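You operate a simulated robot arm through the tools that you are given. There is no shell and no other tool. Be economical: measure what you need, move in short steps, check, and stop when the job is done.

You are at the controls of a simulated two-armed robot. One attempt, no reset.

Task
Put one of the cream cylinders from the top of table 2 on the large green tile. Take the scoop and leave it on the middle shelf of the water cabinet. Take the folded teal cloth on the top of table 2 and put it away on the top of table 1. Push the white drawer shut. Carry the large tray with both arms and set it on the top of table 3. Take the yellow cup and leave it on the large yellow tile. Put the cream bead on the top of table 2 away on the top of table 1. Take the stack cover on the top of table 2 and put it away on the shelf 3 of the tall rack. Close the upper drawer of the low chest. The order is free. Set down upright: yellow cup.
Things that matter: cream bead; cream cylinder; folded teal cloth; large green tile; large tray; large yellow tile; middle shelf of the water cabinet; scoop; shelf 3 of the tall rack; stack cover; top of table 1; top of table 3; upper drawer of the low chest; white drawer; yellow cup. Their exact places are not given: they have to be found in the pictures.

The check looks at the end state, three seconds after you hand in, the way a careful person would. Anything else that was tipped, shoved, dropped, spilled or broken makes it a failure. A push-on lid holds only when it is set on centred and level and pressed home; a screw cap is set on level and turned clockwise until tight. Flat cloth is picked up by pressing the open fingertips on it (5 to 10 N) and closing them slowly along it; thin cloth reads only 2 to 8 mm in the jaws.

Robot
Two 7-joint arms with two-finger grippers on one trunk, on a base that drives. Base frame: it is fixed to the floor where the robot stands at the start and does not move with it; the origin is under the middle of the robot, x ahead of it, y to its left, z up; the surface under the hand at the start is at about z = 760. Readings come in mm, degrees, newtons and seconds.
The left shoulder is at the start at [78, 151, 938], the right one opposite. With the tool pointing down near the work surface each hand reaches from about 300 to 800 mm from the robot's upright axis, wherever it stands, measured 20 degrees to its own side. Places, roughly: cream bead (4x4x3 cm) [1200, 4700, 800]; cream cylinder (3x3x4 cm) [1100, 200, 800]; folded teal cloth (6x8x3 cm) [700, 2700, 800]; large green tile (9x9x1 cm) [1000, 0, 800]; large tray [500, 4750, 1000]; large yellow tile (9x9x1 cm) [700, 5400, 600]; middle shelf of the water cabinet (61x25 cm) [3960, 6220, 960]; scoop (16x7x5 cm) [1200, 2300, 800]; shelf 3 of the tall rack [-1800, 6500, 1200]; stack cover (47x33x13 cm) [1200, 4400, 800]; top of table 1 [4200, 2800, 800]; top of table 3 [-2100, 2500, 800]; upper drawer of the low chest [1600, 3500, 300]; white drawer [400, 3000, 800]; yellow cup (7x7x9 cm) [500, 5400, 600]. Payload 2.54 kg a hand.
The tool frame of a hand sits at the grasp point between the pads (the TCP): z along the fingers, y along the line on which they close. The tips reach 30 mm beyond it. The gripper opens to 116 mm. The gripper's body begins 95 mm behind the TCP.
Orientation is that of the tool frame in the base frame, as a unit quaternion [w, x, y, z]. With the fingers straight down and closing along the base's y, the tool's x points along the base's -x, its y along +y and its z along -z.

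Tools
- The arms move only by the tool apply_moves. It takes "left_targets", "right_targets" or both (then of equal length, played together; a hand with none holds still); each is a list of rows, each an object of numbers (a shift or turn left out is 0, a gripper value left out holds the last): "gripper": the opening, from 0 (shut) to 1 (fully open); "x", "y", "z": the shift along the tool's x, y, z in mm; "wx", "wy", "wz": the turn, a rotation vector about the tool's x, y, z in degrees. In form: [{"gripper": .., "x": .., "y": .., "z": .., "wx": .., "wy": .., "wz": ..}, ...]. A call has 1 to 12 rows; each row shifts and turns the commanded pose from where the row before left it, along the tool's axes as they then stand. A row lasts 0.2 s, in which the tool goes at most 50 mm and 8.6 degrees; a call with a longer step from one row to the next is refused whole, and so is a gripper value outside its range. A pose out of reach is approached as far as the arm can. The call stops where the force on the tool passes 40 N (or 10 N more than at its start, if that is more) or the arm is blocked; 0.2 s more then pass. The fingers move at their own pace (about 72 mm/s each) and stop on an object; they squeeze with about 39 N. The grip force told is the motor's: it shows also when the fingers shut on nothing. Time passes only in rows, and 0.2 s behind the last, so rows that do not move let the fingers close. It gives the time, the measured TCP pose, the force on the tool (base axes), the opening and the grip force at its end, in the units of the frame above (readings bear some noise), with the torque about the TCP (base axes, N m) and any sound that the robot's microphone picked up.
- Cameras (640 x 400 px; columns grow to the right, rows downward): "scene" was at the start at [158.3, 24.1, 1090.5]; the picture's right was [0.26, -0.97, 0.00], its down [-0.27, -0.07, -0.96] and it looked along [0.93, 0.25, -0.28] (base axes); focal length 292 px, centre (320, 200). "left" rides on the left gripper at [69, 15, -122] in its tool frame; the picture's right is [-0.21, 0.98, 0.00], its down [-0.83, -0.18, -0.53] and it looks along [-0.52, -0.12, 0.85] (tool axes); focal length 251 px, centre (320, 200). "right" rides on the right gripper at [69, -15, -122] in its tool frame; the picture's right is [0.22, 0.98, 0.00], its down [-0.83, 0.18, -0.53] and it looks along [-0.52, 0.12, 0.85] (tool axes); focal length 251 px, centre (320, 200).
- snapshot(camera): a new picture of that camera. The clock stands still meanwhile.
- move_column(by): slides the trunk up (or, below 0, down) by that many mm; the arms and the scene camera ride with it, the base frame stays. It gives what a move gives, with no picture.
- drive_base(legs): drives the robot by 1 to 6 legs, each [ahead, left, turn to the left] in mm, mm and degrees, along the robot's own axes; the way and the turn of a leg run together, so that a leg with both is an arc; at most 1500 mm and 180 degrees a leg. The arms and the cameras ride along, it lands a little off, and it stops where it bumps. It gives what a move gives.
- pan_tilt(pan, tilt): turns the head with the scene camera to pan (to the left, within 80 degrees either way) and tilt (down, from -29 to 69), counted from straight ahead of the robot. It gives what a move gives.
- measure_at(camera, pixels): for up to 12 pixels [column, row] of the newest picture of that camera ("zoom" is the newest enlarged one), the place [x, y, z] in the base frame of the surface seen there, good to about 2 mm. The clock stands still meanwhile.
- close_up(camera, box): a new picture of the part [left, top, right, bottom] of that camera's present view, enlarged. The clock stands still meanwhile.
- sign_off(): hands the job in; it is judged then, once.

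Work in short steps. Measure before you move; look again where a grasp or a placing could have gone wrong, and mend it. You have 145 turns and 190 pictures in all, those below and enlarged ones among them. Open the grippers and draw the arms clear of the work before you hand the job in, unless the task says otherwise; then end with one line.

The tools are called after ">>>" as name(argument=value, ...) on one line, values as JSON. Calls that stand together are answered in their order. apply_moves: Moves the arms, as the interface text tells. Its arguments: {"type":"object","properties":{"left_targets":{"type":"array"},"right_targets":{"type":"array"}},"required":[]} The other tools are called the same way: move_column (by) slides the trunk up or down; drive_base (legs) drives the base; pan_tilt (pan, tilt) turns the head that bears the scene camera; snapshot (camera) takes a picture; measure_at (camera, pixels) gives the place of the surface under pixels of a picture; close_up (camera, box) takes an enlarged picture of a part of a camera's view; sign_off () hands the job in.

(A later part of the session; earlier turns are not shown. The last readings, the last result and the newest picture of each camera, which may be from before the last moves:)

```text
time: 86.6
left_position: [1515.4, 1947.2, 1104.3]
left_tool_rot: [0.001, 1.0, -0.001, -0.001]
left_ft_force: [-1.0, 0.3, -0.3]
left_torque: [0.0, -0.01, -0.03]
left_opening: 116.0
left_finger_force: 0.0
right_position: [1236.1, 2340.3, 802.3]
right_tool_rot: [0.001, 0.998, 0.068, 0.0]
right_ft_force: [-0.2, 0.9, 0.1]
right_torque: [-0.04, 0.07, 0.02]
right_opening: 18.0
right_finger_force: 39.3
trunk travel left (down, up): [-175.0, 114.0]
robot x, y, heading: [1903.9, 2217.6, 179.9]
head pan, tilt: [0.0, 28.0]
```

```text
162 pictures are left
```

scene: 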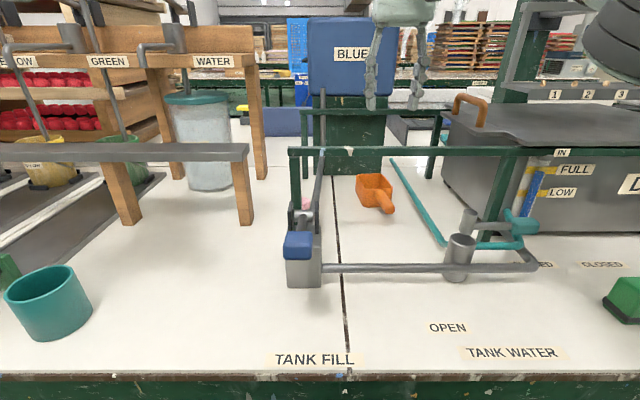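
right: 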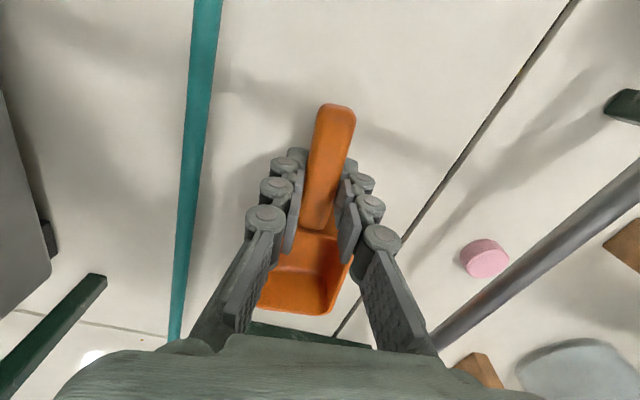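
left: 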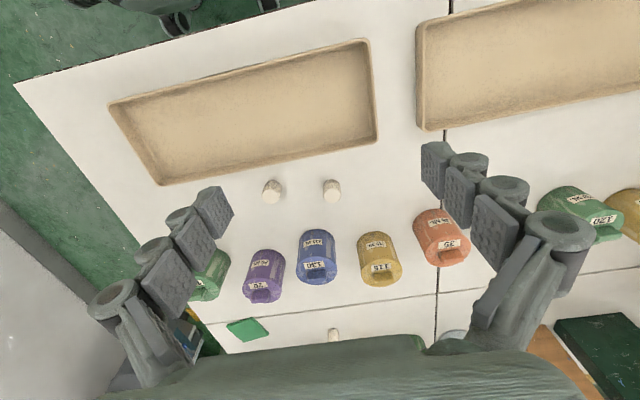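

Gripped (18 mm). Lift straight up 240 mm, then pull back.

>>> apply_moves(right_targets=[{"z": -40}, {"z": -40}, {"z": -40}, {"z": -40}, {"z": -40}, {"z": -40}, {"x": 45}, {"x": 45}, {"x": 45}, {"x": 45}, {"x": 45}, {}])

>>> drive_base(legs=[[-350, 0, 0]])

>>> snapshot(camera="right")

>>> pan_tilt(pan=-60, tilt=25)

>>> snapshot(camera="scene")

```text
time: 89.2
left_position: [1514.9, 1946.1, 1104.3]
left_tool_rot: [-0.001, 1.0, -0.001, -0.001]
left_ft_force: [0.9, 1.0, -0.1]
left_torque: [-0.01, 0.01, 0.01]
left_opening: 116.1
left_finger_force: 0.1
right_position: [1459.3, 2370.3, 1040.0]
right_tool_rot: [0.001, 0.998, 0.069, 0.0]
right_ft_force: [0.7, 0.0, -0.7]
right_torque: [0.0, -0.05, -0.02]
right_opening: 17.9
right_finger_force: 39.3
trunk travel left (down, up): [-175.0, 114.0]
robot x, y, heading: [1911.3, 2212.9, 180.0]
head pan, tilt: [0.0, 28.0]
```

```text
time: 91.5
left_position: [1865.4, 1945.1, 1104.8]
left_tool_rot: [0.0, 1.0, 0.0, 0.0]
left_ft_force: [-0.2, -0.5, -0.7]
left_torque: [0.0, 0.04, 0.0]
left_opening: 116.3
left_finger_force: 0.1
right_position: [1808.0, 2367.8, 1040.9]
right_tool_rot: [0.001, 0.998, 0.07, 0.0]
right_ft_force: [-0.3, -0.1, -0.9]
right_torque: [0.01, -0.03, 0.0]
right_opening: 18.3
right_finger_force: 38.9
trunk travel left (down, up): [-175.0, 114.0]
robot x, y, heading: [2260.4, 2217.4, -179.8]
head pan, tilt: [0.0, 28.0]
```

```text
161 pictures are left
```

right: 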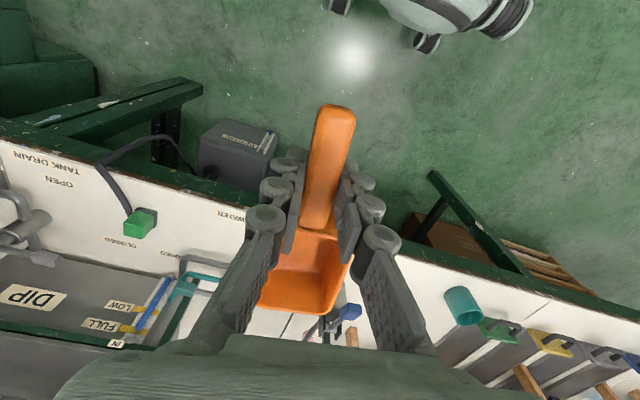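

```text
time: 92.8
left_position: [1865.7, 1945.2, 1104.5]
left_tool_rot: [0.0, 1.0, 0.001, -0.001]
left_ft_force: [1.3, 0.1, 1.0]
left_torque: [-0.03, 0.01, -0.02]
left_opening: 115.9
left_finger_force: 0.0
right_position: [1808.0, 2368.7, 1040.3]
right_tool_rot: [0.001, 0.998, 0.069, 0.001]
right_ft_force: [-1.0, 0.1, -0.7]
right_torque: [-0.01, -0.05, -0.04]
right_opening: 17.9
right_finger_force: 39.6
trunk travel left (down, up): [-175.0, 114.0]
robot x, y, heading: [2258.8, 2213.4, -179.8]
head pan, tilt: [-60.0, 25.0]
```

```text
160 pictures are left
```

scene: 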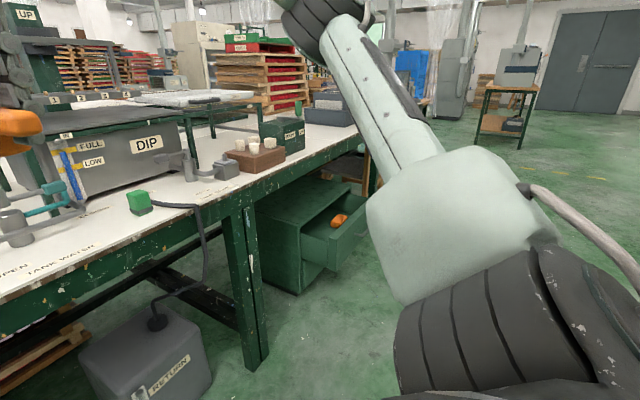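

Next the low-chest drawer: strafe north to y≈3500 (a little further from the table) and look at it.

>>> drive_base(legs=[[-150, 0, 0], [0, -1230, 0]])

>>> pan_tilt(pan=0, tilt=40)

>>> snapshot(camera="scene")

```text
time: 105.9
left_position: [2000.5, 3161.4, 1104.0]
left_tool_rot: [0.0, 1.0, 0.024, -0.001]
left_ft_force: [0.2, -0.1, 0.1]
left_torque: [-0.01, -0.01, -0.01]
left_opening: 115.8
left_finger_force: 0.0
right_position: [1923.7, 3580.9, 1041.4]
right_tool_rot: [0.001, 0.996, 0.093, 0.0]
right_ft_force: [0.2, -0.3, -0.2]
right_torque: [0.01, 0.02, -0.03]
right_opening: 18.1
right_finger_force: 39.3
trunk travel left (down, up): [-175.0, 114.0]
robot x, y, heading: [2378.2, 3448.3, -177.2]
head pan, tilt: [-60.0, 25.0]
```

```text
time: 107.2
left_position: [2001.3, 3161.0, 1104.0]
left_tool_rot: [0.001, 1.0, 0.025, -0.001]
left_ft_force: [-0.9, -0.4, 0.4]
left_torque: [-0.02, -0.01, 0.02]
left_opening: 115.9
left_finger_force: 0.1
right_position: [1923.6, 3580.6, 1039.3]
right_tool_rot: [0.001, 0.996, 0.093, 0.0]
right_ft_force: [0.6, -0.4, 0.1]
right_torque: [0.02, 0.0, 0.01]
right_opening: 18.3
right_finger_force: 39.3
trunk travel left (down, up): [-175.0, 114.0]
robot x, y, heading: [2381.5, 3450.4, -177.1]
head pan, tilt: [0.0, 40.0]
```

```text
159 pictures are left
```

scene: 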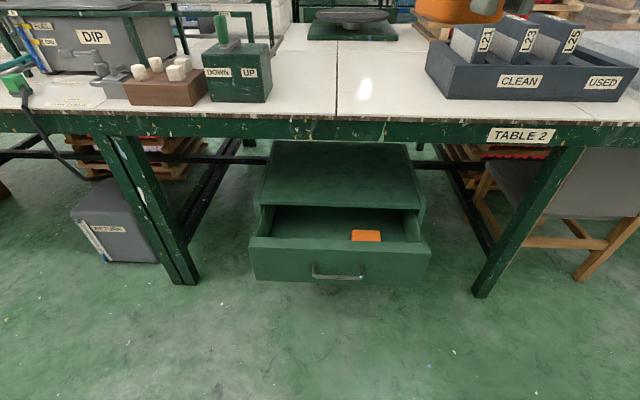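

Drawer front at (340,262) with a handle at (338,272). Measure front, chest face, table apron.

>>> measure_at(camera="scene", pixels=[[338, 251], [338, 265], [338, 277], [250, 245], [428, 250], [338, 205], [270, 205], [330, 120], [338, 150], [425, 212]])

```text
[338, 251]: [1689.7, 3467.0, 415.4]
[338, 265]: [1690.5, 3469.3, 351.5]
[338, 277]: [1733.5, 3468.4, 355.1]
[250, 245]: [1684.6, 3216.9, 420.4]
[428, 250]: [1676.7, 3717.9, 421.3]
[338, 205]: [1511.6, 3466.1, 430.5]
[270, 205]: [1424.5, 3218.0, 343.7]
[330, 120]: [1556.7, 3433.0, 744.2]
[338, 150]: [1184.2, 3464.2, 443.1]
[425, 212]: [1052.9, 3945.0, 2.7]
```

Front face x≈1692, top z≈420, needs ~175 mm push. Tuck the scoop hand high and near; tilt the closed left hand forward.

>>> apply_moves(left_targets=[{"gripper": 0.0, "wy": -8.5}, {"wy": -8.5}, {"wy": -8.5}, {"wy": -8.5}, {"wy": -8.5}, {"wy": -8.5}], right_targets=[{"x": 40}, {"x": 40}, {"x": 40}, {"z": -40}, {"z": -40}, {}])

>>> drive_base(legs=[[0, 0, -2.8], [0, -200, 0]])

>>> move_column(by=-174)

```text
time: 108.6
left_position: [2000.8, 3160.9, 1104.2]
left_tool_rot: [0.011, 0.902, 0.022, -0.431]
left_ft_force: [-0.2, 0.3, -0.3]
left_torque: [-0.03, -0.04, -0.02]
left_opening: 0.0
left_finger_force: 29.1
right_position: [2038.7, 3601.7, 1119.5]
right_tool_rot: [0.001, 0.996, 0.094, 0.0]
right_ft_force: [-0.2, 0.8, -1.0]
right_torque: [0.0, -0.04, -0.01]
right_opening: 18.3
right_finger_force: 39.3
trunk travel left (down, up): [-175.0, 114.0]
robot x, y, heading: [2377.4, 3451.8, -177.3]
head pan, tilt: [0.0, 40.0]
```

```text
time: 111.6
left_position: [1987.5, 3383.6, 1104.5]
left_tool_rot: [0.001, 0.902, 0.001, -0.432]
left_ft_force: [0.4, 0.2, -0.1]
left_torque: [0.02, 0.03, 0.03]
left_opening: 0.0
left_finger_force: 28.4
right_position: [2046.6, 3823.6, 1120.7]
right_tool_rot: [0.001, 0.997, 0.071, 0.001]
right_ft_force: [-1.3, 0.5, -0.8]
right_torque: [0.03, -0.03, -0.04]
right_opening: 18.3
right_finger_force: 38.9
trunk travel left (down, up): [-175.0, 114.0]
robot x, y, heading: [2379.9, 3649.0, -179.6]
head pan, tilt: [0.0, 40.0]
```

```text
time: 113.5
left_position: [1987.7, 3386.0, 929.2]
left_tool_rot: [0.0, 0.902, 0.0, -0.431]
left_ft_force: [-0.2, -0.2, -0.2]
left_torque: [0.02, 0.01, 0.0]
left_opening: 0.0
left_finger_force: 28.7
right_position: [2044.4, 3824.6, 945.9]
right_tool_rot: [0.001, 0.997, 0.071, 0.0]
right_ft_force: [1.2, -1.0, 0.2]
right_torque: [0.0, -0.06, 0.0]
right_opening: 18.3
right_finger_force: 39.1
trunk travel left (down, up): [-1.0, 288.0]
robot x, y, heading: [2380.8, 3654.4, -179.8]
head pan, tilt: [0.0, 40.0]
```

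Lower the left hand to z≈404 at y≈3467, in front of the drawer.

>>> apply_moves(left_targets=[{"x": 37, "y": -7.4, "z": 30}, {"x": 37, "y": -7.4, "z": 30}, {"x": 37, "y": -7.4, "z": 30}, {"x": 37, "y": -7.4, "z": 30}, {"x": 37, "y": -7.4, "z": 30}, {"x": 37, "y": -7.4, "z": 30}, {"x": 37, "y": -7.4, "z": 30}, {"x": 37, "y": -7.4, "z": 30}, {"x": 37, "y": -7.4, "z": 30}, {"x": 37, "y": -7.4, "z": 30}, {"x": 37, "y": -7.4, "z": 30}, {}])

>>> snapshot(camera="scene")

```text
time: 116.2
left_position: [1864.6, 3448.9, 494.7]
left_tool_rot: [0.001, 0.902, 0.002, -0.431]
left_ft_force: [0.8, 0.5, 0.7]
left_torque: [-0.01, 0.02, 0.01]
left_opening: 0.0
left_finger_force: 28.8
left hand out of reach, approached as far as the arm can: row 3, 4, 5, 6, 7, 8
right_position: [2044.1, 3823.3, 945.9]
right_tool_rot: [0.001, 0.998, 0.07, 0.0]
right_ft_force: [0.0, -0.6, -0.6]
right_torque: [0.08, -0.02, -0.02]
right_opening: 18.1
right_finger_force: 39.1
trunk travel left (down, up): [-1.0, 288.0]
robot x, y, heading: [2378.4, 3652.8, -179.5]
head pan, tilt: [0.0, 40.0]
```

```text
158 pictures are left
```

scene: 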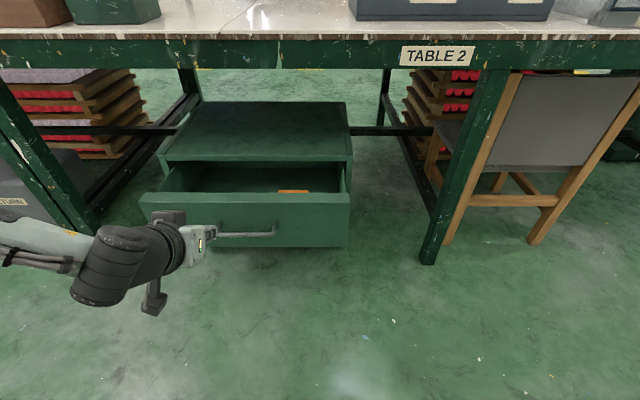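

Hand at z=495 beyond the front; lower further to ≈405.

>>> apply_moves(left_targets=[{"x": 35, "y": -6, "z": 28}, {"x": 35, "y": -6, "z": 28}, {}])

```text
time: 117.0
left_position: [1862.7, 3437.9, 432.7]
left_tool_rot: [0.0, 0.902, 0.001, -0.431]
left_ft_force: [0.0, 0.3, 0.1]
left_torque: [0.0, 0.0, 0.01]
left_opening: 0.3
left_finger_force: 28.7
left hand out of reach, approached as far as the arm can: row 2
right_position: [2044.5, 3822.8, 945.9]
right_tool_rot: [0.001, 0.997, 0.071, 0.0]
right_ft_force: [0.2, 0.6, -1.4]
right_torque: [-0.04, -0.03, -0.01]
right_opening: 18.1
right_finger_force: 38.7
trunk travel left (down, up): [-1.0, 288.0]
robot x, y, heading: [2380.5, 3654.9, -179.8]
head pan, tilt: [0.0, 40.0]
```

Tip z is ≈414, too near the drawer's top edge. Draw the hand closer and lower.

>>> apply_moves(left_targets=[{"x": 34, "z": -11}, {"x": 35, "z": -11}, {"x": 16, "z": 12}, {}])

>>> snapshot(camera="left")

```text
time: 118.0
left_position: [1912.6, 3408.8, 423.0]
left_tool_rot: [-0.001, 0.903, 0.0, -0.429]
left_ft_force: [-1.0, 0.3, 0.4]
left_torque: [-0.03, 0.0, 0.01]
left_opening: 0.2
left_finger_force: 28.5
left hand out of reach, approached as far as the arm can: row 1, 2, 3
right_position: [2045.3, 3823.0, 946.9]
right_tool_rot: [0.0, 0.998, 0.07, 0.001]
right_ft_force: [0.2, -0.1, -0.8]
right_torque: [-0.03, 0.02, -0.01]
right_opening: 18.2
right_finger_force: 39.1
trunk travel left (down, up): [-1.0, 288.0]
robot x, y, heading: [2380.1, 3654.5, -179.6]
head pan, tilt: [0.0, 40.0]
```

```text
157 pictures are left
```

left: 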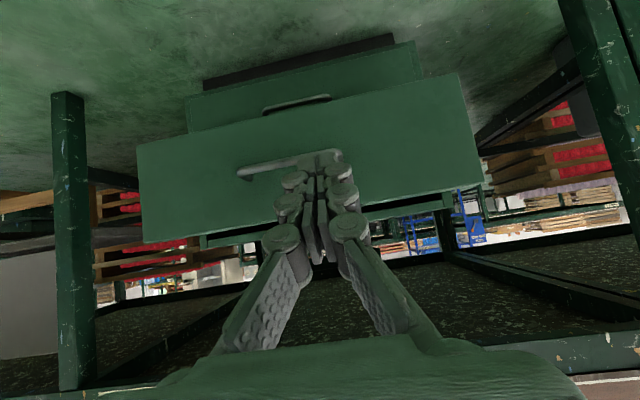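

Tip now ≈z 404 on the face, above the handle (z≈340). Shift base 55 mm right and approach 170 mm.

>>> drive_base(legs=[[0, -55, 0], [170, 0, 0]])

>>> snapshot(camera="left")

>>> snapshot(camera="scene")

```text
time: 120.2
left_position: [1733.0, 3464.9, 423.1]
left_tool_rot: [-0.002, 0.903, -0.002, -0.429]
left_ft_force: [-0.6, -1.4, 0.4]
left_torque: [0.04, -0.02, 0.0]
left_opening: 0.0
left_finger_force: 28.5
right_position: [1867.6, 3878.4, 946.0]
right_tool_rot: [0.001, 0.998, 0.069, 0.0]
right_ft_force: [-0.6, 0.4, -0.3]
right_torque: [-0.02, -0.01, -0.01]
right_opening: 18.4
right_finger_force: 38.9
trunk travel left (down, up): [-1.0, 288.0]
robot x, y, heading: [2200.3, 3707.2, -179.9]
head pan, tilt: [0.0, 40.0]
```

```text
156 pictures are left
```

left: 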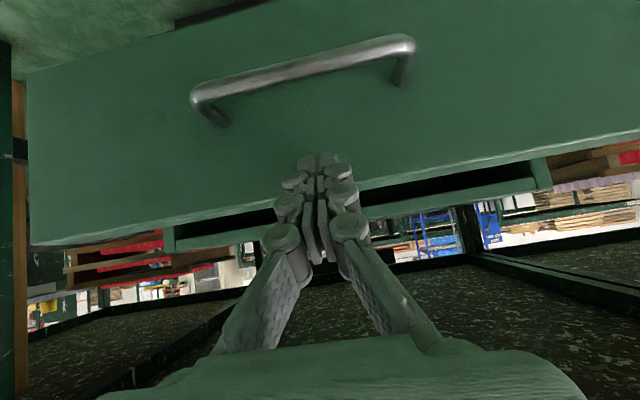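

```text
155 pictures are left
```

scene: 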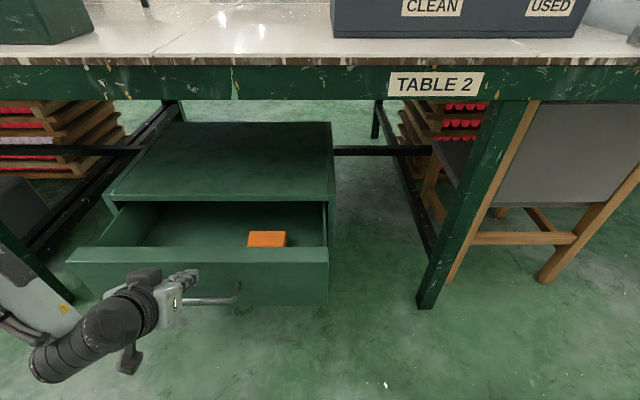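

Fingertips sit on the face above the handle. Drive ahead 160 to push, then check.

>>> drive_base(legs=[[160, 0, 0]])

>>> snapshot(camera="scene")

```text
time: 121.7
left_position: [1575.4, 3461.7, 421.2]
left_tool_rot: [0.0, 0.903, 0.001, -0.429]
left_ft_force: [-0.7, 0.5, 0.0]
left_torque: [-0.02, -0.01, -0.02]
left_opening: 0.0
left_finger_force: 28.8
right_position: [1707.1, 3877.6, 947.4]
right_tool_rot: [0.001, 0.998, 0.07, 0.0]
right_ft_force: [0.1, -0.5, 0.0]
right_torque: [0.02, -0.01, 0.03]
right_opening: 18.2
right_finger_force: 39.1
trunk travel left (down, up): [-1.0, 288.0]
robot x, y, heading: [2044.9, 3708.8, -179.8]
head pan, tilt: [0.0, 40.0]
```

```text
154 pictures are left
```

scene: 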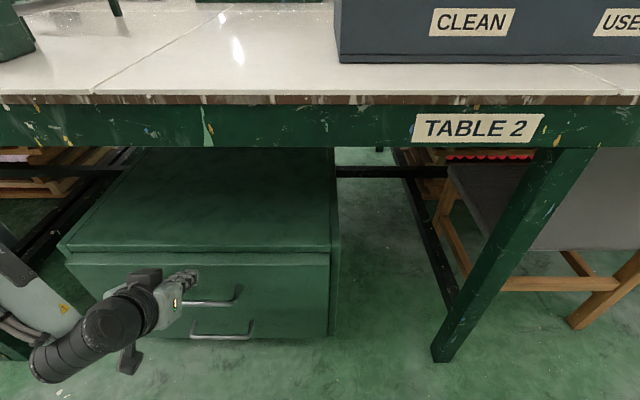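

Almost shut. Measure the panel versus the chest edge, and push a little more.

>>> measure_at(camera="scene", pixels=[[250, 250], [260, 262], [260, 275], [240, 325], [320, 270]])

>>> drive_base(legs=[[40, 0, 0]])

>>> snapshot(camera="scene")

```text
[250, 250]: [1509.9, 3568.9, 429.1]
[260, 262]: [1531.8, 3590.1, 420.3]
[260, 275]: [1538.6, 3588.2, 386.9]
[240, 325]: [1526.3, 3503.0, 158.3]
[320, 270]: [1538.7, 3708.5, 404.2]
```

```text
time: 122.6
left_position: [1556.1, 3462.6, 421.6]
left_tool_rot: [-0.001, 0.907, 0.002, -0.421]
left_ft_force: [0.0, -0.6, 0.5]
left_torque: [0.01, -0.04, 0.02]
left_opening: 0.0
left_finger_force: 28.5
right_position: [1680.8, 3875.6, 946.0]
right_tool_rot: [0.001, 0.998, 0.071, 0.0]
right_ft_force: [-1.2, -0.3, -1.1]
right_torque: [0.02, -0.03, 0.01]
right_opening: 18.1
right_finger_force: 39.1
trunk travel left (down, up): [-1.0, 288.0]
robot x, y, heading: [2015.3, 3705.6, -179.7]
head pan, tilt: [0.0, 40.0]
stopped in leg 1: the force on the tool passed its limit at 75 N (the readings are from after the stop); the commanded pose is now the measured one
```

```text
153 pictures are left
```

scene: 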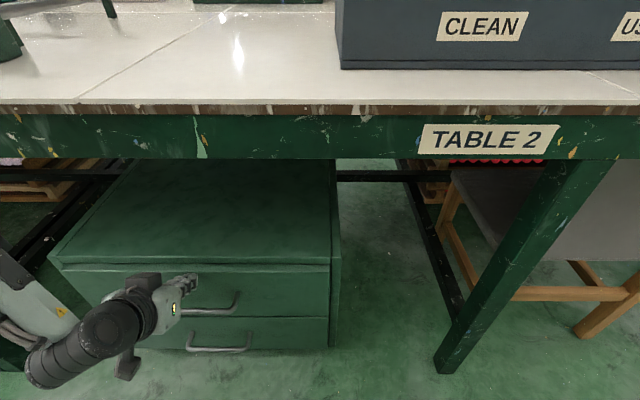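

Resistance reached 75 N: drawer hit its stop. Verify alignment with the lower drawer, then back off, raise the hand and column.

>>> measure_at(camera="scene", pixels=[[270, 285], [320, 280], [290, 330], [250, 262]])

>>> drive_base(legs=[[-350, 0, 0]])

>>> move_column(by=174)

>>> apply_moves(left_targets=[{"x": -35, "z": -29}, {"x": -35, "z": -29}, {"x": -35, "z": -29}, {"x": -35, "z": -29}, {"x": -35, "z": -29}, {"x": -35, "z": -29}, {"x": -35, "z": -29}, {"x": -35, "z": -29}, {"x": -35, "z": -29}, {"x": -35, "z": -29}, {}])

>>> snapshot(camera="scene")

```text
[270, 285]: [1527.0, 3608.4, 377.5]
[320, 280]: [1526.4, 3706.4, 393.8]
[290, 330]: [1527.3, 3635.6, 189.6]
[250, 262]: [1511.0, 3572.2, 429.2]
```

```text
time: 124.8
left_position: [1895.4, 3465.5, 420.2]
left_tool_rot: [-0.003, 0.907, -0.003, -0.421]
left_ft_force: [0.6, -0.7, 0.0]
left_torque: [0.01, 0.01, 0.0]
left_opening: 0.0
left_finger_force: 28.8
right_position: [2022.5, 3878.6, 947.0]
right_tool_rot: [0.002, 0.998, 0.068, 0.0]
right_ft_force: [0.0, 0.0, -0.2]
right_torque: [-0.01, -0.04, 0.0]
right_opening: 18.0
right_finger_force: 38.9
trunk travel left (down, up): [-1.0, 288.0]
robot x, y, heading: [2358.9, 3706.6, 179.9]
head pan, tilt: [0.0, 40.0]
```

```text
time: 126.8
left_position: [1894.4, 3465.3, 594.3]
left_tool_rot: [-0.002, 0.907, -0.001, -0.421]
left_ft_force: [0.3, 0.6, 0.8]
left_torque: [-0.01, 0.0, -0.01]
left_opening: 0.0
left_finger_force: 28.7
right_position: [2021.9, 3879.2, 1121.2]
right_tool_rot: [0.001, 0.998, 0.068, 0.001]
right_ft_force: [0.1, -0.3, -0.3]
right_torque: [-0.01, -0.01, -0.03]
right_opening: 18.3
right_finger_force: 38.7
trunk travel left (down, up): [-175.0, 114.0]
robot x, y, heading: [2358.0, 3709.8, 180.1]
head pan, tilt: [0.0, 40.0]
```

```text
time: 129.2
left_position: [1846.6, 3463.0, 1033.2]
left_tool_rot: [-0.002, 0.907, -0.001, -0.421]
left_ft_force: [-0.3, 0.3, 0.0]
left_torque: [0.0, 0.0, -0.01]
left_opening: 0.1
left_finger_force: 28.4
left hand out of reach, approached as far as the arm can: row 2, 3, 4
right_position: [2023.0, 3879.5, 1120.3]
right_tool_rot: [0.001, 0.998, 0.068, 0.0]
right_ft_force: [0.3, -0.2, 0.0]
right_torque: [0.01, -0.01, 0.0]
right_opening: 18.2
right_finger_force: 38.8
trunk travel left (down, up): [-175.0, 114.0]
robot x, y, heading: [2354.4, 3710.1, 179.8]
head pan, tilt: [0.0, 40.0]
```

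```text
152 pictures are left
```

scene: 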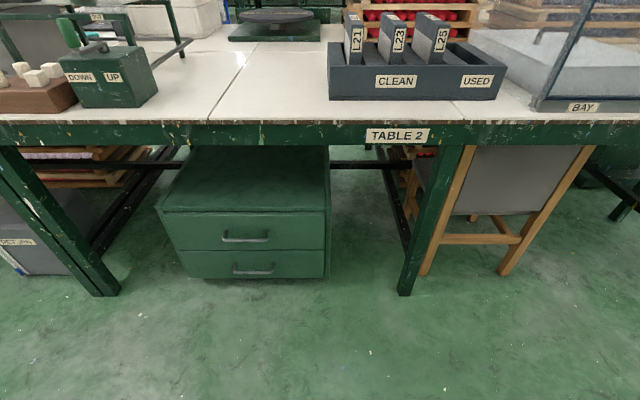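

Upper drawer is flush. Straighten the left hand and strafe north to view the stack-cover/bead area.

>>> apply_moves(left_targets=[{"wy": 8.3, "gripper": 1.0}, {"wy": 8.3}, {"wy": 8.3}, {"wy": 8.3}, {"wy": 8.3}, {"wy": 8.3, "z": -40}, {"z": -40}])

>>> drive_base(legs=[[0, -750, 0]])

>>> pan_tilt(pan=0, tilt=25)

>>> snapshot(camera="scene")

>>> pan_tilt(pan=-65, tilt=15)

>>> snapshot(camera="scene")

```text
time: 130.8
left_position: [1853.3, 3458.6, 1115.3]
left_tool_rot: [-0.002, 1.0, -0.004, 0.001]
left_ft_force: [-0.2, -0.4, 0.0]
left_torque: [-0.01, 0.0, 0.02]
left_opening: 115.9
left_finger_force: 0.1
right_position: [2022.3, 3878.7, 1120.5]
right_tool_rot: [0.001, 0.998, 0.067, 0.0]
right_ft_force: [0.8, 0.1, -0.1]
right_torque: [-0.03, -0.07, -0.01]
right_opening: 18.1
right_finger_force: 38.9
trunk travel left (down, up): [-175.0, 114.0]
robot x, y, heading: [2353.0, 3706.6, 179.8]
head pan, tilt: [0.0, 40.0]
```

```text
time: 138.4
left_position: [1852.4, 4201.1, 1115.5]
left_tool_rot: [-0.001, 1.0, 0.006, 0.001]
left_ft_force: [0.1, 0.8, 0.0]
left_torque: [0.02, 0.02, 0.0]
left_opening: 115.7
left_finger_force: 0.1
right_position: [2015.3, 4624.7, 1120.2]
right_tool_rot: [0.001, 0.997, 0.075, 0.0]
right_ft_force: [0.8, 0.3, -0.9]
right_torque: [0.02, -0.02, -0.04]
right_opening: 18.4
right_finger_force: 39.3
trunk travel left (down, up): [-175.0, 114.0]
robot x, y, heading: [2349.6, 4458.0, -179.0]
head pan, tilt: [0.0, 40.0]
```

```text
time: 139.2
left_position: [1851.9, 4200.9, 1115.1]
left_tool_rot: [-0.001, 1.0, 0.005, 0.0]
left_ft_force: [0.2, 0.6, 0.3]
left_torque: [-0.03, 0.0, 0.01]
left_opening: 116.0
left_finger_force: 0.0
right_position: [2014.7, 4625.3, 1119.8]
right_tool_rot: [0.001, 0.997, 0.074, -0.001]
right_ft_force: [-0.1, 0.3, 0.2]
right_torque: [0.01, -0.02, 0.0]
right_opening: 18.1
right_finger_force: 39.4
trunk travel left (down, up): [-175.0, 114.0]
robot x, y, heading: [2349.4, 4460.2, -179.3]
head pan, tilt: [0.0, 25.0]
```

```text
151 pictures are left
```

scene: 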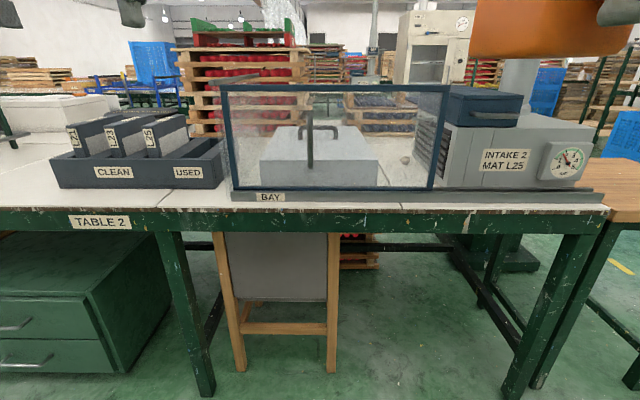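

```text
time: 140.5
left_position: [1851.3, 4199.9, 1114.9]
left_tool_rot: [-0.001, 1.0, 0.005, 0.001]
left_ft_force: [0.3, 0.1, -1.1]
left_torque: [0.02, -0.02, 0.0]
left_opening: 116.2
left_finger_force: 0.1
right_position: [2014.6, 4625.8, 1120.5]
right_tool_rot: [0.001, 0.997, 0.075, 0.0]
right_ft_force: [1.1, -0.3, -1.0]
right_torque: [-0.05, 0.0, -0.01]
right_opening: 18.0
right_finger_force: 39.1
trunk travel left (down, up): [-175.0, 114.0]
robot x, y, heading: [2353.3, 4457.3, -179.1]
head pan, tilt: [-65.0, 15.0]
```

```text
150 pictures are left
```

scene: 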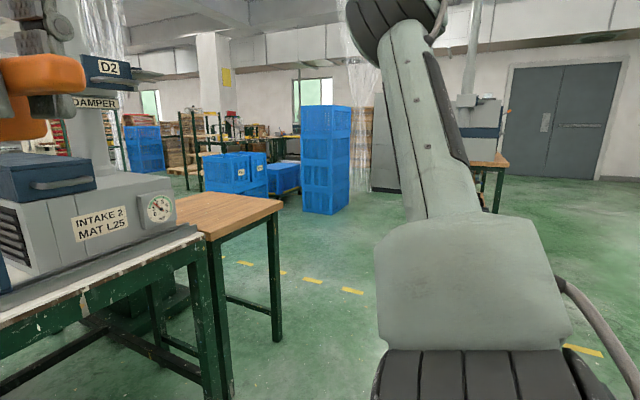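

Stack cover (with handle, (318,150)) and bead (405,160) are behind a glass screen. Zoom and measure.

>>> pan_tilt(pan=0, tilt=25)

>>> close_up(camera="scene", box=[210, 70, 470, 215])

>>> measure_at(camera="zoom", pixels=[[300, 45], [45, 250], [560, 250], [300, 290], [240, 140], [265, 200], [370, 230], [482, 222], [150, 280], [130, 230], [420, 220], [580, 45]])

```text
time: 141.9
left_position: [1850.8, 4200.0, 1115.5]
left_tool_rot: [-0.002, 1.0, 0.005, 0.0]
left_ft_force: [0.8, 1.1, -0.2]
left_torque: [0.02, 0.01, -0.01]
left_opening: 115.8
left_finger_force: 0.0
right_position: [2015.4, 4625.6, 1120.0]
right_tool_rot: [0.001, 0.997, 0.074, 0.0]
right_ft_force: [0.3, -0.1, -0.1]
right_torque: [-0.02, -0.05, 0.0]
right_opening: 18.1
right_finger_force: 39.3
trunk travel left (down, up): [-175.0, 114.0]
robot x, y, heading: [2349.6, 4457.4, -179.2]
head pan, tilt: [0.0, 25.0]
```

```text
2.46 times, centred on (340, 142) of scene
```

zoom: 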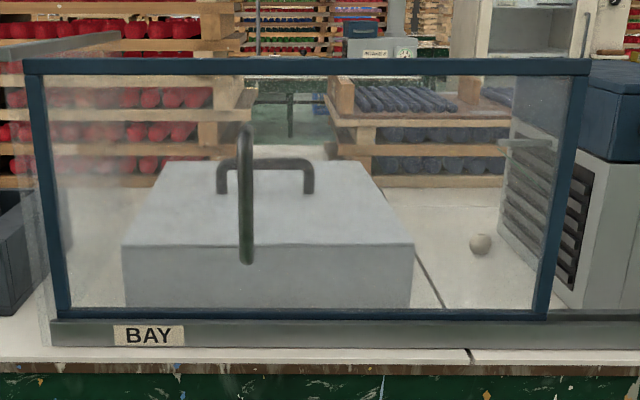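

```text
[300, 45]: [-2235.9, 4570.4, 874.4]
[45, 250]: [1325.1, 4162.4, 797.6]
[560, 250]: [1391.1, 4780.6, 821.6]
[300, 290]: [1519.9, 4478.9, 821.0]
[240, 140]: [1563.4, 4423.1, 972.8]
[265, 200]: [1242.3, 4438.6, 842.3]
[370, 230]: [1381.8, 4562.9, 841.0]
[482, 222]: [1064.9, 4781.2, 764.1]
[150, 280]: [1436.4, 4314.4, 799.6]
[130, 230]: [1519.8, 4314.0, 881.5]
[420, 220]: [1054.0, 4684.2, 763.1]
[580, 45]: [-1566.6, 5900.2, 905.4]
```

Panel plane x≈1520, top ≈1045, with a vertical handle and a rail. I need to know how it moves; take close views with left camera and zooms of the rail ends.

>>> snapshot(camera="left")

>>> close_up(camera="scene", box=[400, 70, 640, 220])

>>> close_up(camera="scene", box=[190, 70, 350, 220])

```text
148 pictures are left
```

left: 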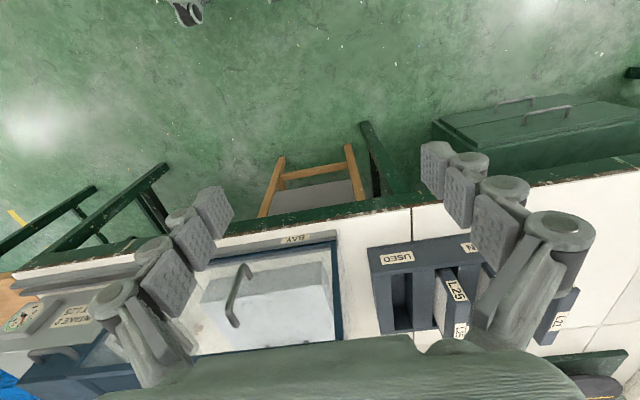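

```text
2.67 times, centred on (520, 145) of scene
```

zoom: 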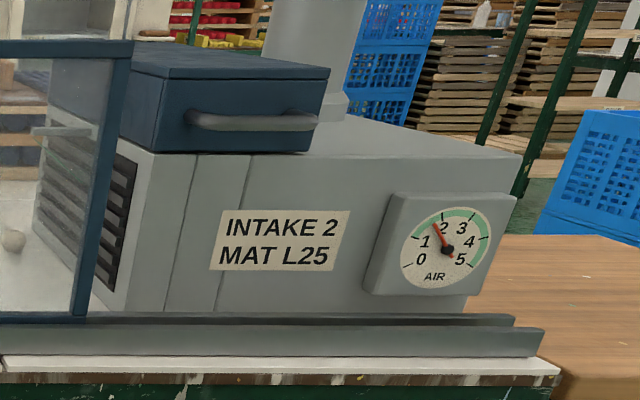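

```text
2.67 times, centred on (270, 145) of scene
```

zoom: 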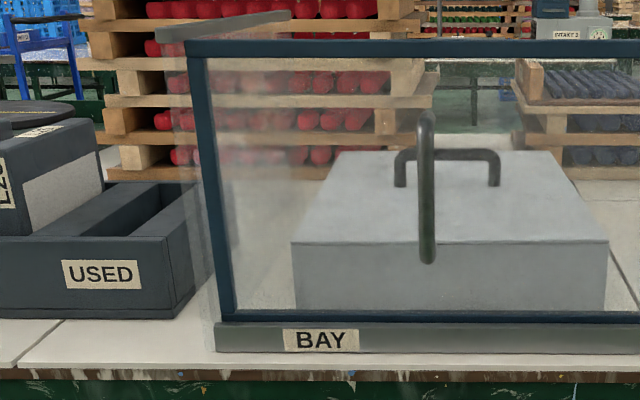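

The sash runs on a rail, but the bay has no roof, so I'll reach over it (top ≈1045) with raised trunk. First strafe to y≈4850, raise column, look at the bead from above with the left camera.

>>> move_column(by=113)

>>> drive_base(legs=[[0, -390, -0.9], [300, 0, 0]])

>>> pan_tilt(pan=0, tilt=38)

>>> snapshot(camera="scene")

>>> snapshot(camera="left")

```text
time: 143.3
left_position: [1850.9, 4201.0, 1229.2]
left_tool_rot: [-0.001, 1.0, 0.005, 0.0]
left_ft_force: [-0.4, 0.3, -0.1]
left_torque: [0.01, -0.01, 0.0]
left_opening: 116.0
left_finger_force: 0.0
right_position: [2016.1, 4624.7, 1233.0]
right_tool_rot: [0.001, 0.997, 0.076, 0.001]
right_ft_force: [-0.4, -0.3, -0.9]
right_torque: [0.01, -0.02, 0.06]
right_opening: 18.2
right_finger_force: 38.9
trunk travel left (down, up): [-288.0, 1.0]
robot x, y, heading: [2352.5, 4457.2, -179.0]
head pan, tilt: [0.0, 25.0]
```

```text
time: 149.2
left_position: [1549.4, 4595.1, 1228.8]
left_tool_rot: [-0.001, 1.0, -0.002, 0.0]
left_ft_force: [0.2, 0.2, -0.7]
left_torque: [0.01, -0.02, 0.02]
left_opening: 115.9
left_finger_force: 0.1
right_position: [1718.2, 5016.7, 1233.8]
right_tool_rot: [0.001, 0.998, 0.068, 0.002]
right_ft_force: [-1.2, 0.3, -0.4]
right_torque: [0.02, -0.02, 0.0]
right_opening: 18.0
right_finger_force: 38.8
trunk travel left (down, up): [-288.0, 1.0]
robot x, y, heading: [2049.0, 4844.2, 179.4]
head pan, tilt: [0.0, 25.0]
```

```text
time: 150.0
left_position: [1549.3, 4594.4, 1229.2]
left_tool_rot: [-0.001, 1.0, -0.002, -0.001]
left_ft_force: [0.4, 0.2, 0.4]
left_torque: [-0.02, -0.02, -0.01]
left_opening: 116.1
left_finger_force: 0.0
right_position: [1718.1, 5015.8, 1232.3]
right_tool_rot: [0.001, 0.998, 0.069, 0.0]
right_ft_force: [-0.7, -0.7, 0.9]
right_torque: [0.01, -0.03, -0.02]
right_opening: 18.3
right_finger_force: 38.8
trunk travel left (down, up): [-288.0, 1.0]
robot x, y, heading: [2053.9, 4843.7, 179.7]
head pan, tilt: [0.0, 38.0]
```

```text
145 pictures are left
```

scene: 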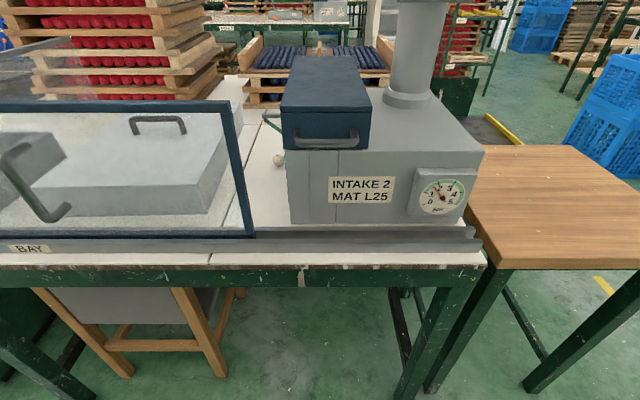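

```text
144 pictures are left
```

left: 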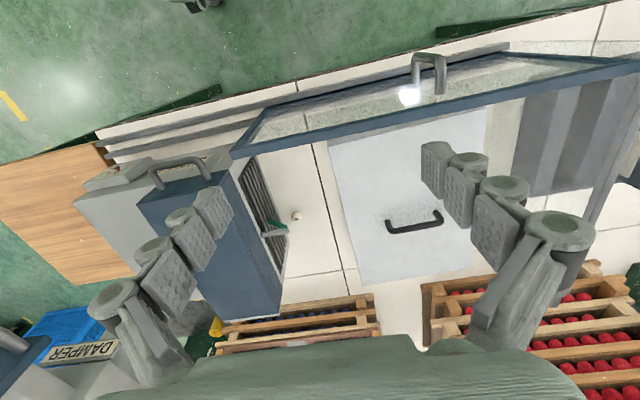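

Bead visible at (297,216) near a small lever on the intake; cover handle at (415,222). Measure.

>>> measure_at(camera="left", pixels=[[297, 216], [297, 212], [275, 230], [284, 226], [262, 180], [415, 223], [388, 228], [440, 215], [330, 150], [362, 282], [474, 120], [330, 136]])

>>> close_up(camera="left", box=[230, 160, 370, 300])

```text
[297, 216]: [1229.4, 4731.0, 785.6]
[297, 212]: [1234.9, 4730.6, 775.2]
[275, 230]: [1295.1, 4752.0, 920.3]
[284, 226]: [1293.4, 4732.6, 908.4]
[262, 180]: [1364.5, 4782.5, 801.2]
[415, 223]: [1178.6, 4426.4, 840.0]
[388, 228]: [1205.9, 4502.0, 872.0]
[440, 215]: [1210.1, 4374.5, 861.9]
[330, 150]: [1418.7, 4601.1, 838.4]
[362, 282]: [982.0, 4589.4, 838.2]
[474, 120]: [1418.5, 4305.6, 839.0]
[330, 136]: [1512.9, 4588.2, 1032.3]
```

```text
2.86 times, centred on (300, 230) of left
```

zoom: 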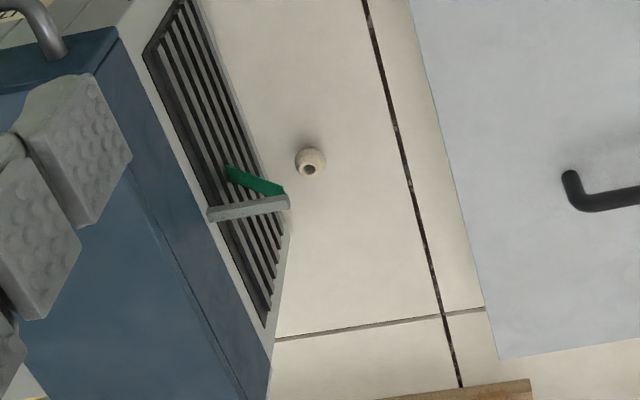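

Bead at (1230,4730), lever at (1293,4727–4770,z≈915) next to it. I'll come in with the hand yawed 120° so the palm and camera avoid lever and intake. Drive ahead 150 and yaw the hand high up.

>>> drive_base(legs=[[150, 0, 0]])

>>> apply_moves(left_targets=[{"wz": 8.5, "gripper": 0.55}, {"wz": 8.5}, {"wz": 8.5}, {"wz": 8.5}, {"wz": 8.5}, {"wz": 8.5}, {"wz": 8.5}, {"wz": 8.5}, {"wz": 8.5}, {"wz": 8.5}, {"wz": 8.5}, {"wz": 8.5}])

```text
time: 151.3
left_position: [1403.1, 4592.1, 1228.3]
left_tool_rot: [-0.001, 1.0, 0.0, 0.0]
left_ft_force: [-0.9, 0.5, -0.8]
left_torque: [0.0, -0.05, 0.0]
left_opening: 116.1
left_finger_force: 0.0
right_position: [1572.1, 5014.2, 1232.8]
right_tool_rot: [0.001, 0.998, 0.07, 0.001]
right_ft_force: [-1.3, -0.2, -0.2]
right_torque: [-0.01, -0.06, -0.02]
right_opening: 18.0
right_finger_force: 38.7
trunk travel left (down, up): [-288.0, 1.0]
robot x, y, heading: [1907.6, 4848.1, -179.6]
head pan, tilt: [0.0, 38.0]
```

```text
time: 153.9
left_position: [1403.5, 4592.5, 1229.3]
left_tool_rot: [0.0, -0.629, 0.777, 0.002]
left_ft_force: [0.2, -0.3, -0.3]
left_torque: [0.03, -0.02, 0.0]
left_opening: 63.8
left_finger_force: 0.1
right_position: [1571.8, 5015.1, 1233.7]
right_tool_rot: [0.001, 0.998, 0.07, 0.0]
right_ft_force: [0.5, -0.2, -1.0]
right_torque: [-0.02, -0.02, -0.02]
right_opening: 18.3
right_finger_force: 39.2
trunk travel left (down, up): [-288.0, 1.0]
robot x, y, heading: [1907.6, 4846.4, -179.8]
head pan, tilt: [0.0, 38.0]
```

Two more yaw steps, then move over the bead while descending to z≈1000.

>>> apply_moves(left_targets=[{"wz": 8.5}, {"wz": 8.5}, {"z": 45}, {"x": -7.4, "y": 35, "z": 30}, {"x": -7.4, "y": 37, "z": 30}, {"x": -7.4, "y": 37, "z": 30}, {"x": -7.4, "y": 37, "z": 30}, {"x": -7.4, "y": 37, "z": 30}, {"y": 35, "z": 30}, {}])

>>> snapshot(camera="left")

>>> snapshot(camera="scene")

```text
time: 156.1
left_position: [1282.5, 4660.7, 981.6]
left_tool_rot: [-0.001, -0.507, 0.862, 0.003]
left_ft_force: [0.0, 0.6, -0.9]
left_torque: [-0.01, 0.01, 0.02]
left_opening: 63.8
left_finger_force: 0.1
left hand out of reach, approached as far as the arm can: row 6, 7, 8, 9
right_position: [1572.5, 5015.0, 1233.7]
right_tool_rot: [0.001, 0.998, 0.07, 0.0]
right_ft_force: [-0.8, 0.7, -1.1]
right_torque: [0.02, -0.02, -0.02]
right_opening: 18.2
right_finger_force: 38.9
trunk travel left (down, up): [-288.0, 1.0]
robot x, y, heading: [1905.9, 4845.0, -179.8]
head pan, tilt: [0.0, 38.0]
```

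```text
142 pictures are left
```

left: 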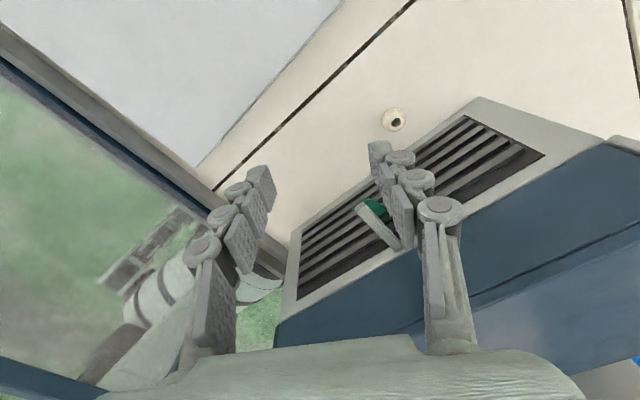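

```text
141 pictures are left
```

scene: 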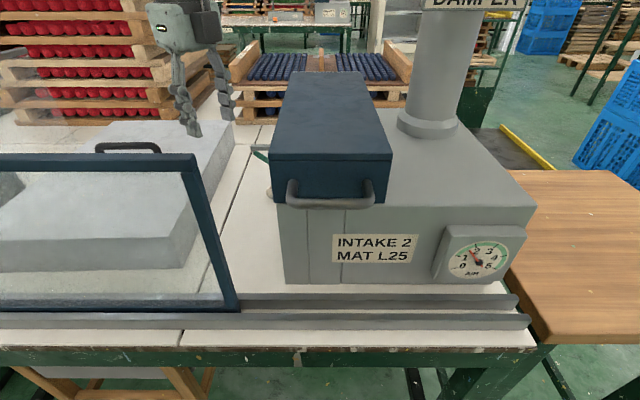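

Out of reach at (1282,4661). I raise the hand, shift it away from the intake, then reposition the base 85 mm right and 25 mm ahead.

>>> apply_moves(left_targets=[{"z": -40}, {"z": -40}, {"x": 39, "y": -22}, {"x": 39, "y": -22}, {}])

>>> drive_base(legs=[[0, -90, 0], [25, 0, 0]])

```text
time: 157.3
left_position: [1292.0, 4547.9, 1058.6]
left_tool_rot: [0.0, -0.507, 0.862, 0.002]
left_ft_force: [0.2, -0.6, -0.5]
left_torque: [0.03, 0.0, -0.01]
left_opening: 63.9
left_finger_force: 0.1
left hand out of reach, approached as far as the arm can: row 1, 2
right_position: [1570.9, 5014.7, 1233.1]
right_tool_rot: [0.001, 0.998, 0.07, 0.0]
right_ft_force: [0.0, 0.3, -0.2]
right_torque: [0.02, -0.06, 0.04]
right_opening: 18.4
right_finger_force: 38.5
trunk travel left (down, up): [-288.0, 1.0]
robot x, y, heading: [1905.5, 4847.5, -179.6]
head pan, tilt: [0.0, 38.0]
```

```text
time: 159.3
left_position: [1266.3, 4639.7, 1058.6]
left_tool_rot: [0.001, -0.507, 0.862, 0.001]
left_ft_force: [0.5, 0.3, -0.3]
left_torque: [-0.02, -0.04, 0.01]
left_opening: 63.8
left_finger_force: 0.1
right_position: [1546.0, 5105.7, 1232.7]
right_tool_rot: [0.001, 0.998, 0.069, 0.002]
right_ft_force: [-1.1, 1.1, -1.8]
right_torque: [-0.02, -0.08, 0.01]
right_opening: 18.2
right_finger_force: 39.5
trunk travel left (down, up): [-288.0, 1.0]
robot x, y, heading: [1883.6, 4936.1, -179.8]
head pan, tilt: [0.0, 38.0]
```

Lower to ≈980 and move over the bead again.

>>> apply_moves(left_targets=[{"z": 40}, {"z": 40}, {"x": -20, "y": 25}, {"x": -20, "y": 25}, {"x": -20, "y": 25}, {}])

>>> snapshot(camera="left")

```text
time: 160.7
left_position: [1238.0, 4727.7, 980.1]
left_tool_rot: [0.0, -0.506, 0.863, 0.002]
left_ft_force: [-0.9, 0.0, 0.5]
left_torque: [0.04, 0.01, 0.02]
left_opening: 64.2
left_finger_force: 0.0
left hand out of reach, approached as far as the arm can: row 5
right_position: [1547.5, 5106.5, 1233.6]
right_tool_rot: [0.0, 0.998, 0.068, 0.0]
right_ft_force: [0.5, 0.5, 0.0]
right_torque: [-0.01, -0.03, 0.0]
right_opening: 18.1
right_finger_force: 38.9
trunk travel left (down, up): [-288.0, 1.0]
robot x, y, heading: [1880.9, 4933.5, -179.9]
head pan, tilt: [0.0, 38.0]
```

```text
140 pictures are left
```

left: 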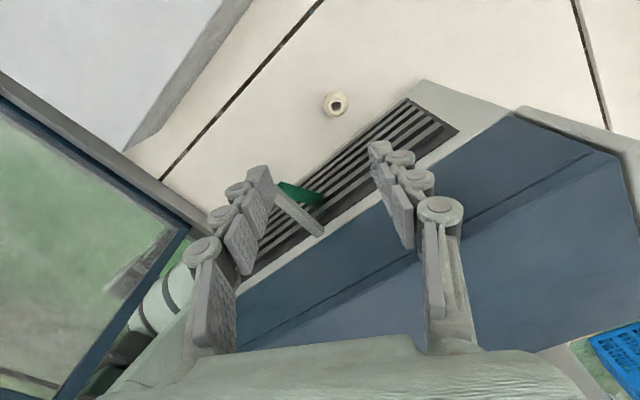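

Re-measure bead, lever ends and grille plane from this closer view.

>>> measure_at(camera="left", pixels=[[336, 106], [326, 106], [345, 108], [278, 190], [320, 233], [300, 215], [285, 186], [400, 105], [360, 150], [420, 85]])

>>> close_up(camera="left", box=[230, 70, 430, 250])

```text
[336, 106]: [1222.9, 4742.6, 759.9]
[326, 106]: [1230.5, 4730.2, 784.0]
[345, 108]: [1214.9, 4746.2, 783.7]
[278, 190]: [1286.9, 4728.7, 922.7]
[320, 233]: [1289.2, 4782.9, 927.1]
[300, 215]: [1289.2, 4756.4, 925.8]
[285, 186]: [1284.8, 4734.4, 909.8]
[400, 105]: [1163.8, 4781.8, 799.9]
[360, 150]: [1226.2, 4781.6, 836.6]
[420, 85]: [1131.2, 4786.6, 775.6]
```

```text
2.22 times, centred on (330, 160) of left
```

zoom: 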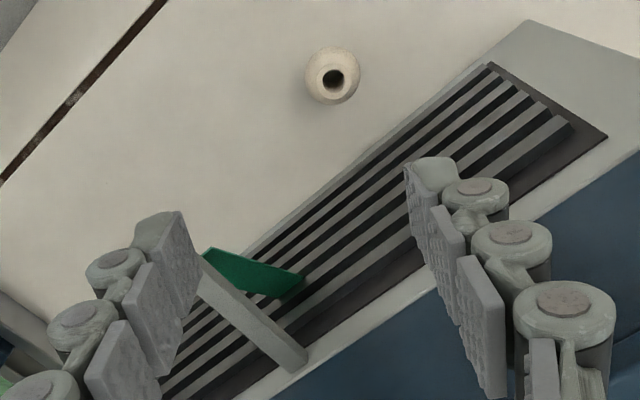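

Bead centre ≈(1223,4738). I tilt the hand 21° so palm leans away from the intake wall/lever, then descend partway and look.

>>> apply_moves(left_targets=[{"x": -1.5, "y": 18}, {"wy": -7}, {"wy": -7}, {"wy": -7}, {"x": 14.3, "z": 37.4}, {"x": 14.3, "z": 37.4}, {"x": 14.3, "z": 37.4}, {}])

>>> snapshot(camera="left")

```text
time: 162.5
left_position: [1249.6, 4721.2, 857.5]
left_tool_rot: [0.157, -0.498, 0.848, 0.095]
left_ft_force: [-0.1, -0.3, 0.2]
left_torque: [-0.03, -0.04, 0.04]
left_opening: 63.8
left_finger_force: 0.1
left hand out of reach, approached as far as the arm can: row 1, 4, 7
right_position: [1546.9, 5104.9, 1232.3]
right_tool_rot: [0.001, 0.998, 0.069, 0.001]
right_ft_force: [-0.4, 0.8, 0.1]
right_torque: [-0.01, -0.03, 0.0]
right_opening: 18.2
right_finger_force: 38.8
trunk travel left (down, up): [-288.0, 1.0]
robot x, y, heading: [1880.5, 4936.5, -180.1]
head pan, tilt: [0.0, 38.0]
```

```text
138 pictures are left
```

left: 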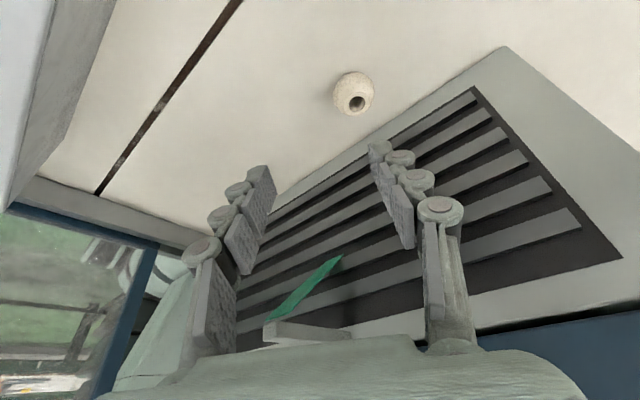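

Short by ~26 mm in x. The base can go ~28 mm further ahead (moves the hand away from the lever).

>>> drive_base(legs=[[30, 0, 0]])

>>> snapshot(camera="left")

>>> snapshot(camera="scene")

```text
time: 163.4
left_position: [1239.9, 4723.7, 857.4]
left_tool_rot: [0.157, -0.495, 0.849, 0.093]
left_ft_force: [0.2, -0.2, 0.4]
left_torque: [0.01, -0.02, 0.02]
left_opening: 64.0
left_finger_force: 0.1
right_position: [1539.5, 5105.3, 1234.1]
right_tool_rot: [0.001, 0.998, 0.065, 0.001]
right_ft_force: [-0.1, -0.8, -0.2]
right_torque: [0.03, -0.02, 0.0]
right_opening: 17.9
right_finger_force: 38.8
trunk travel left (down, up): [-288.0, 1.0]
robot x, y, heading: [1867.5, 4932.5, 179.7]
head pan, tilt: [0.0, 38.0]
stopped in leg 1: the robot was blocked; the commanded pose is now the measured one
```

```text
137 pictures are left
```

left: 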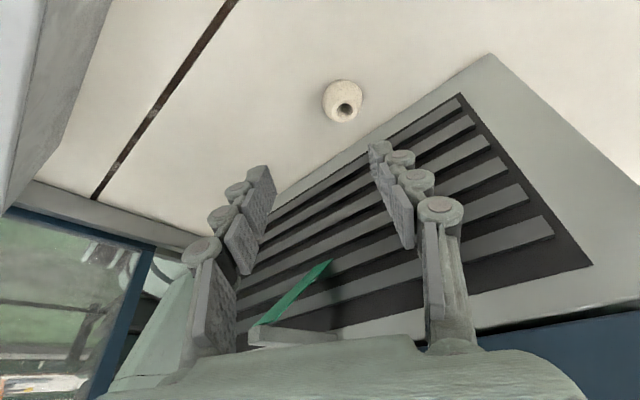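

```text
136 pictures are left
```

scene: 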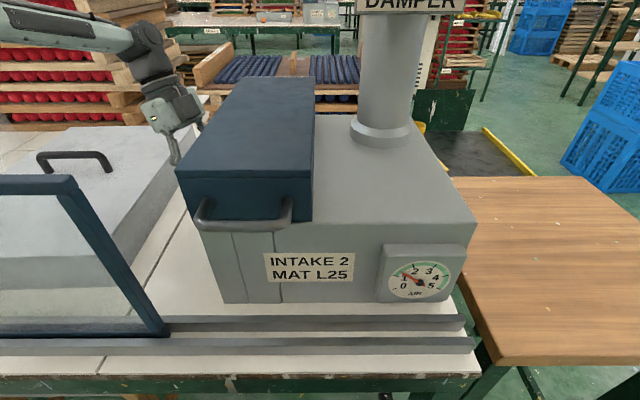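

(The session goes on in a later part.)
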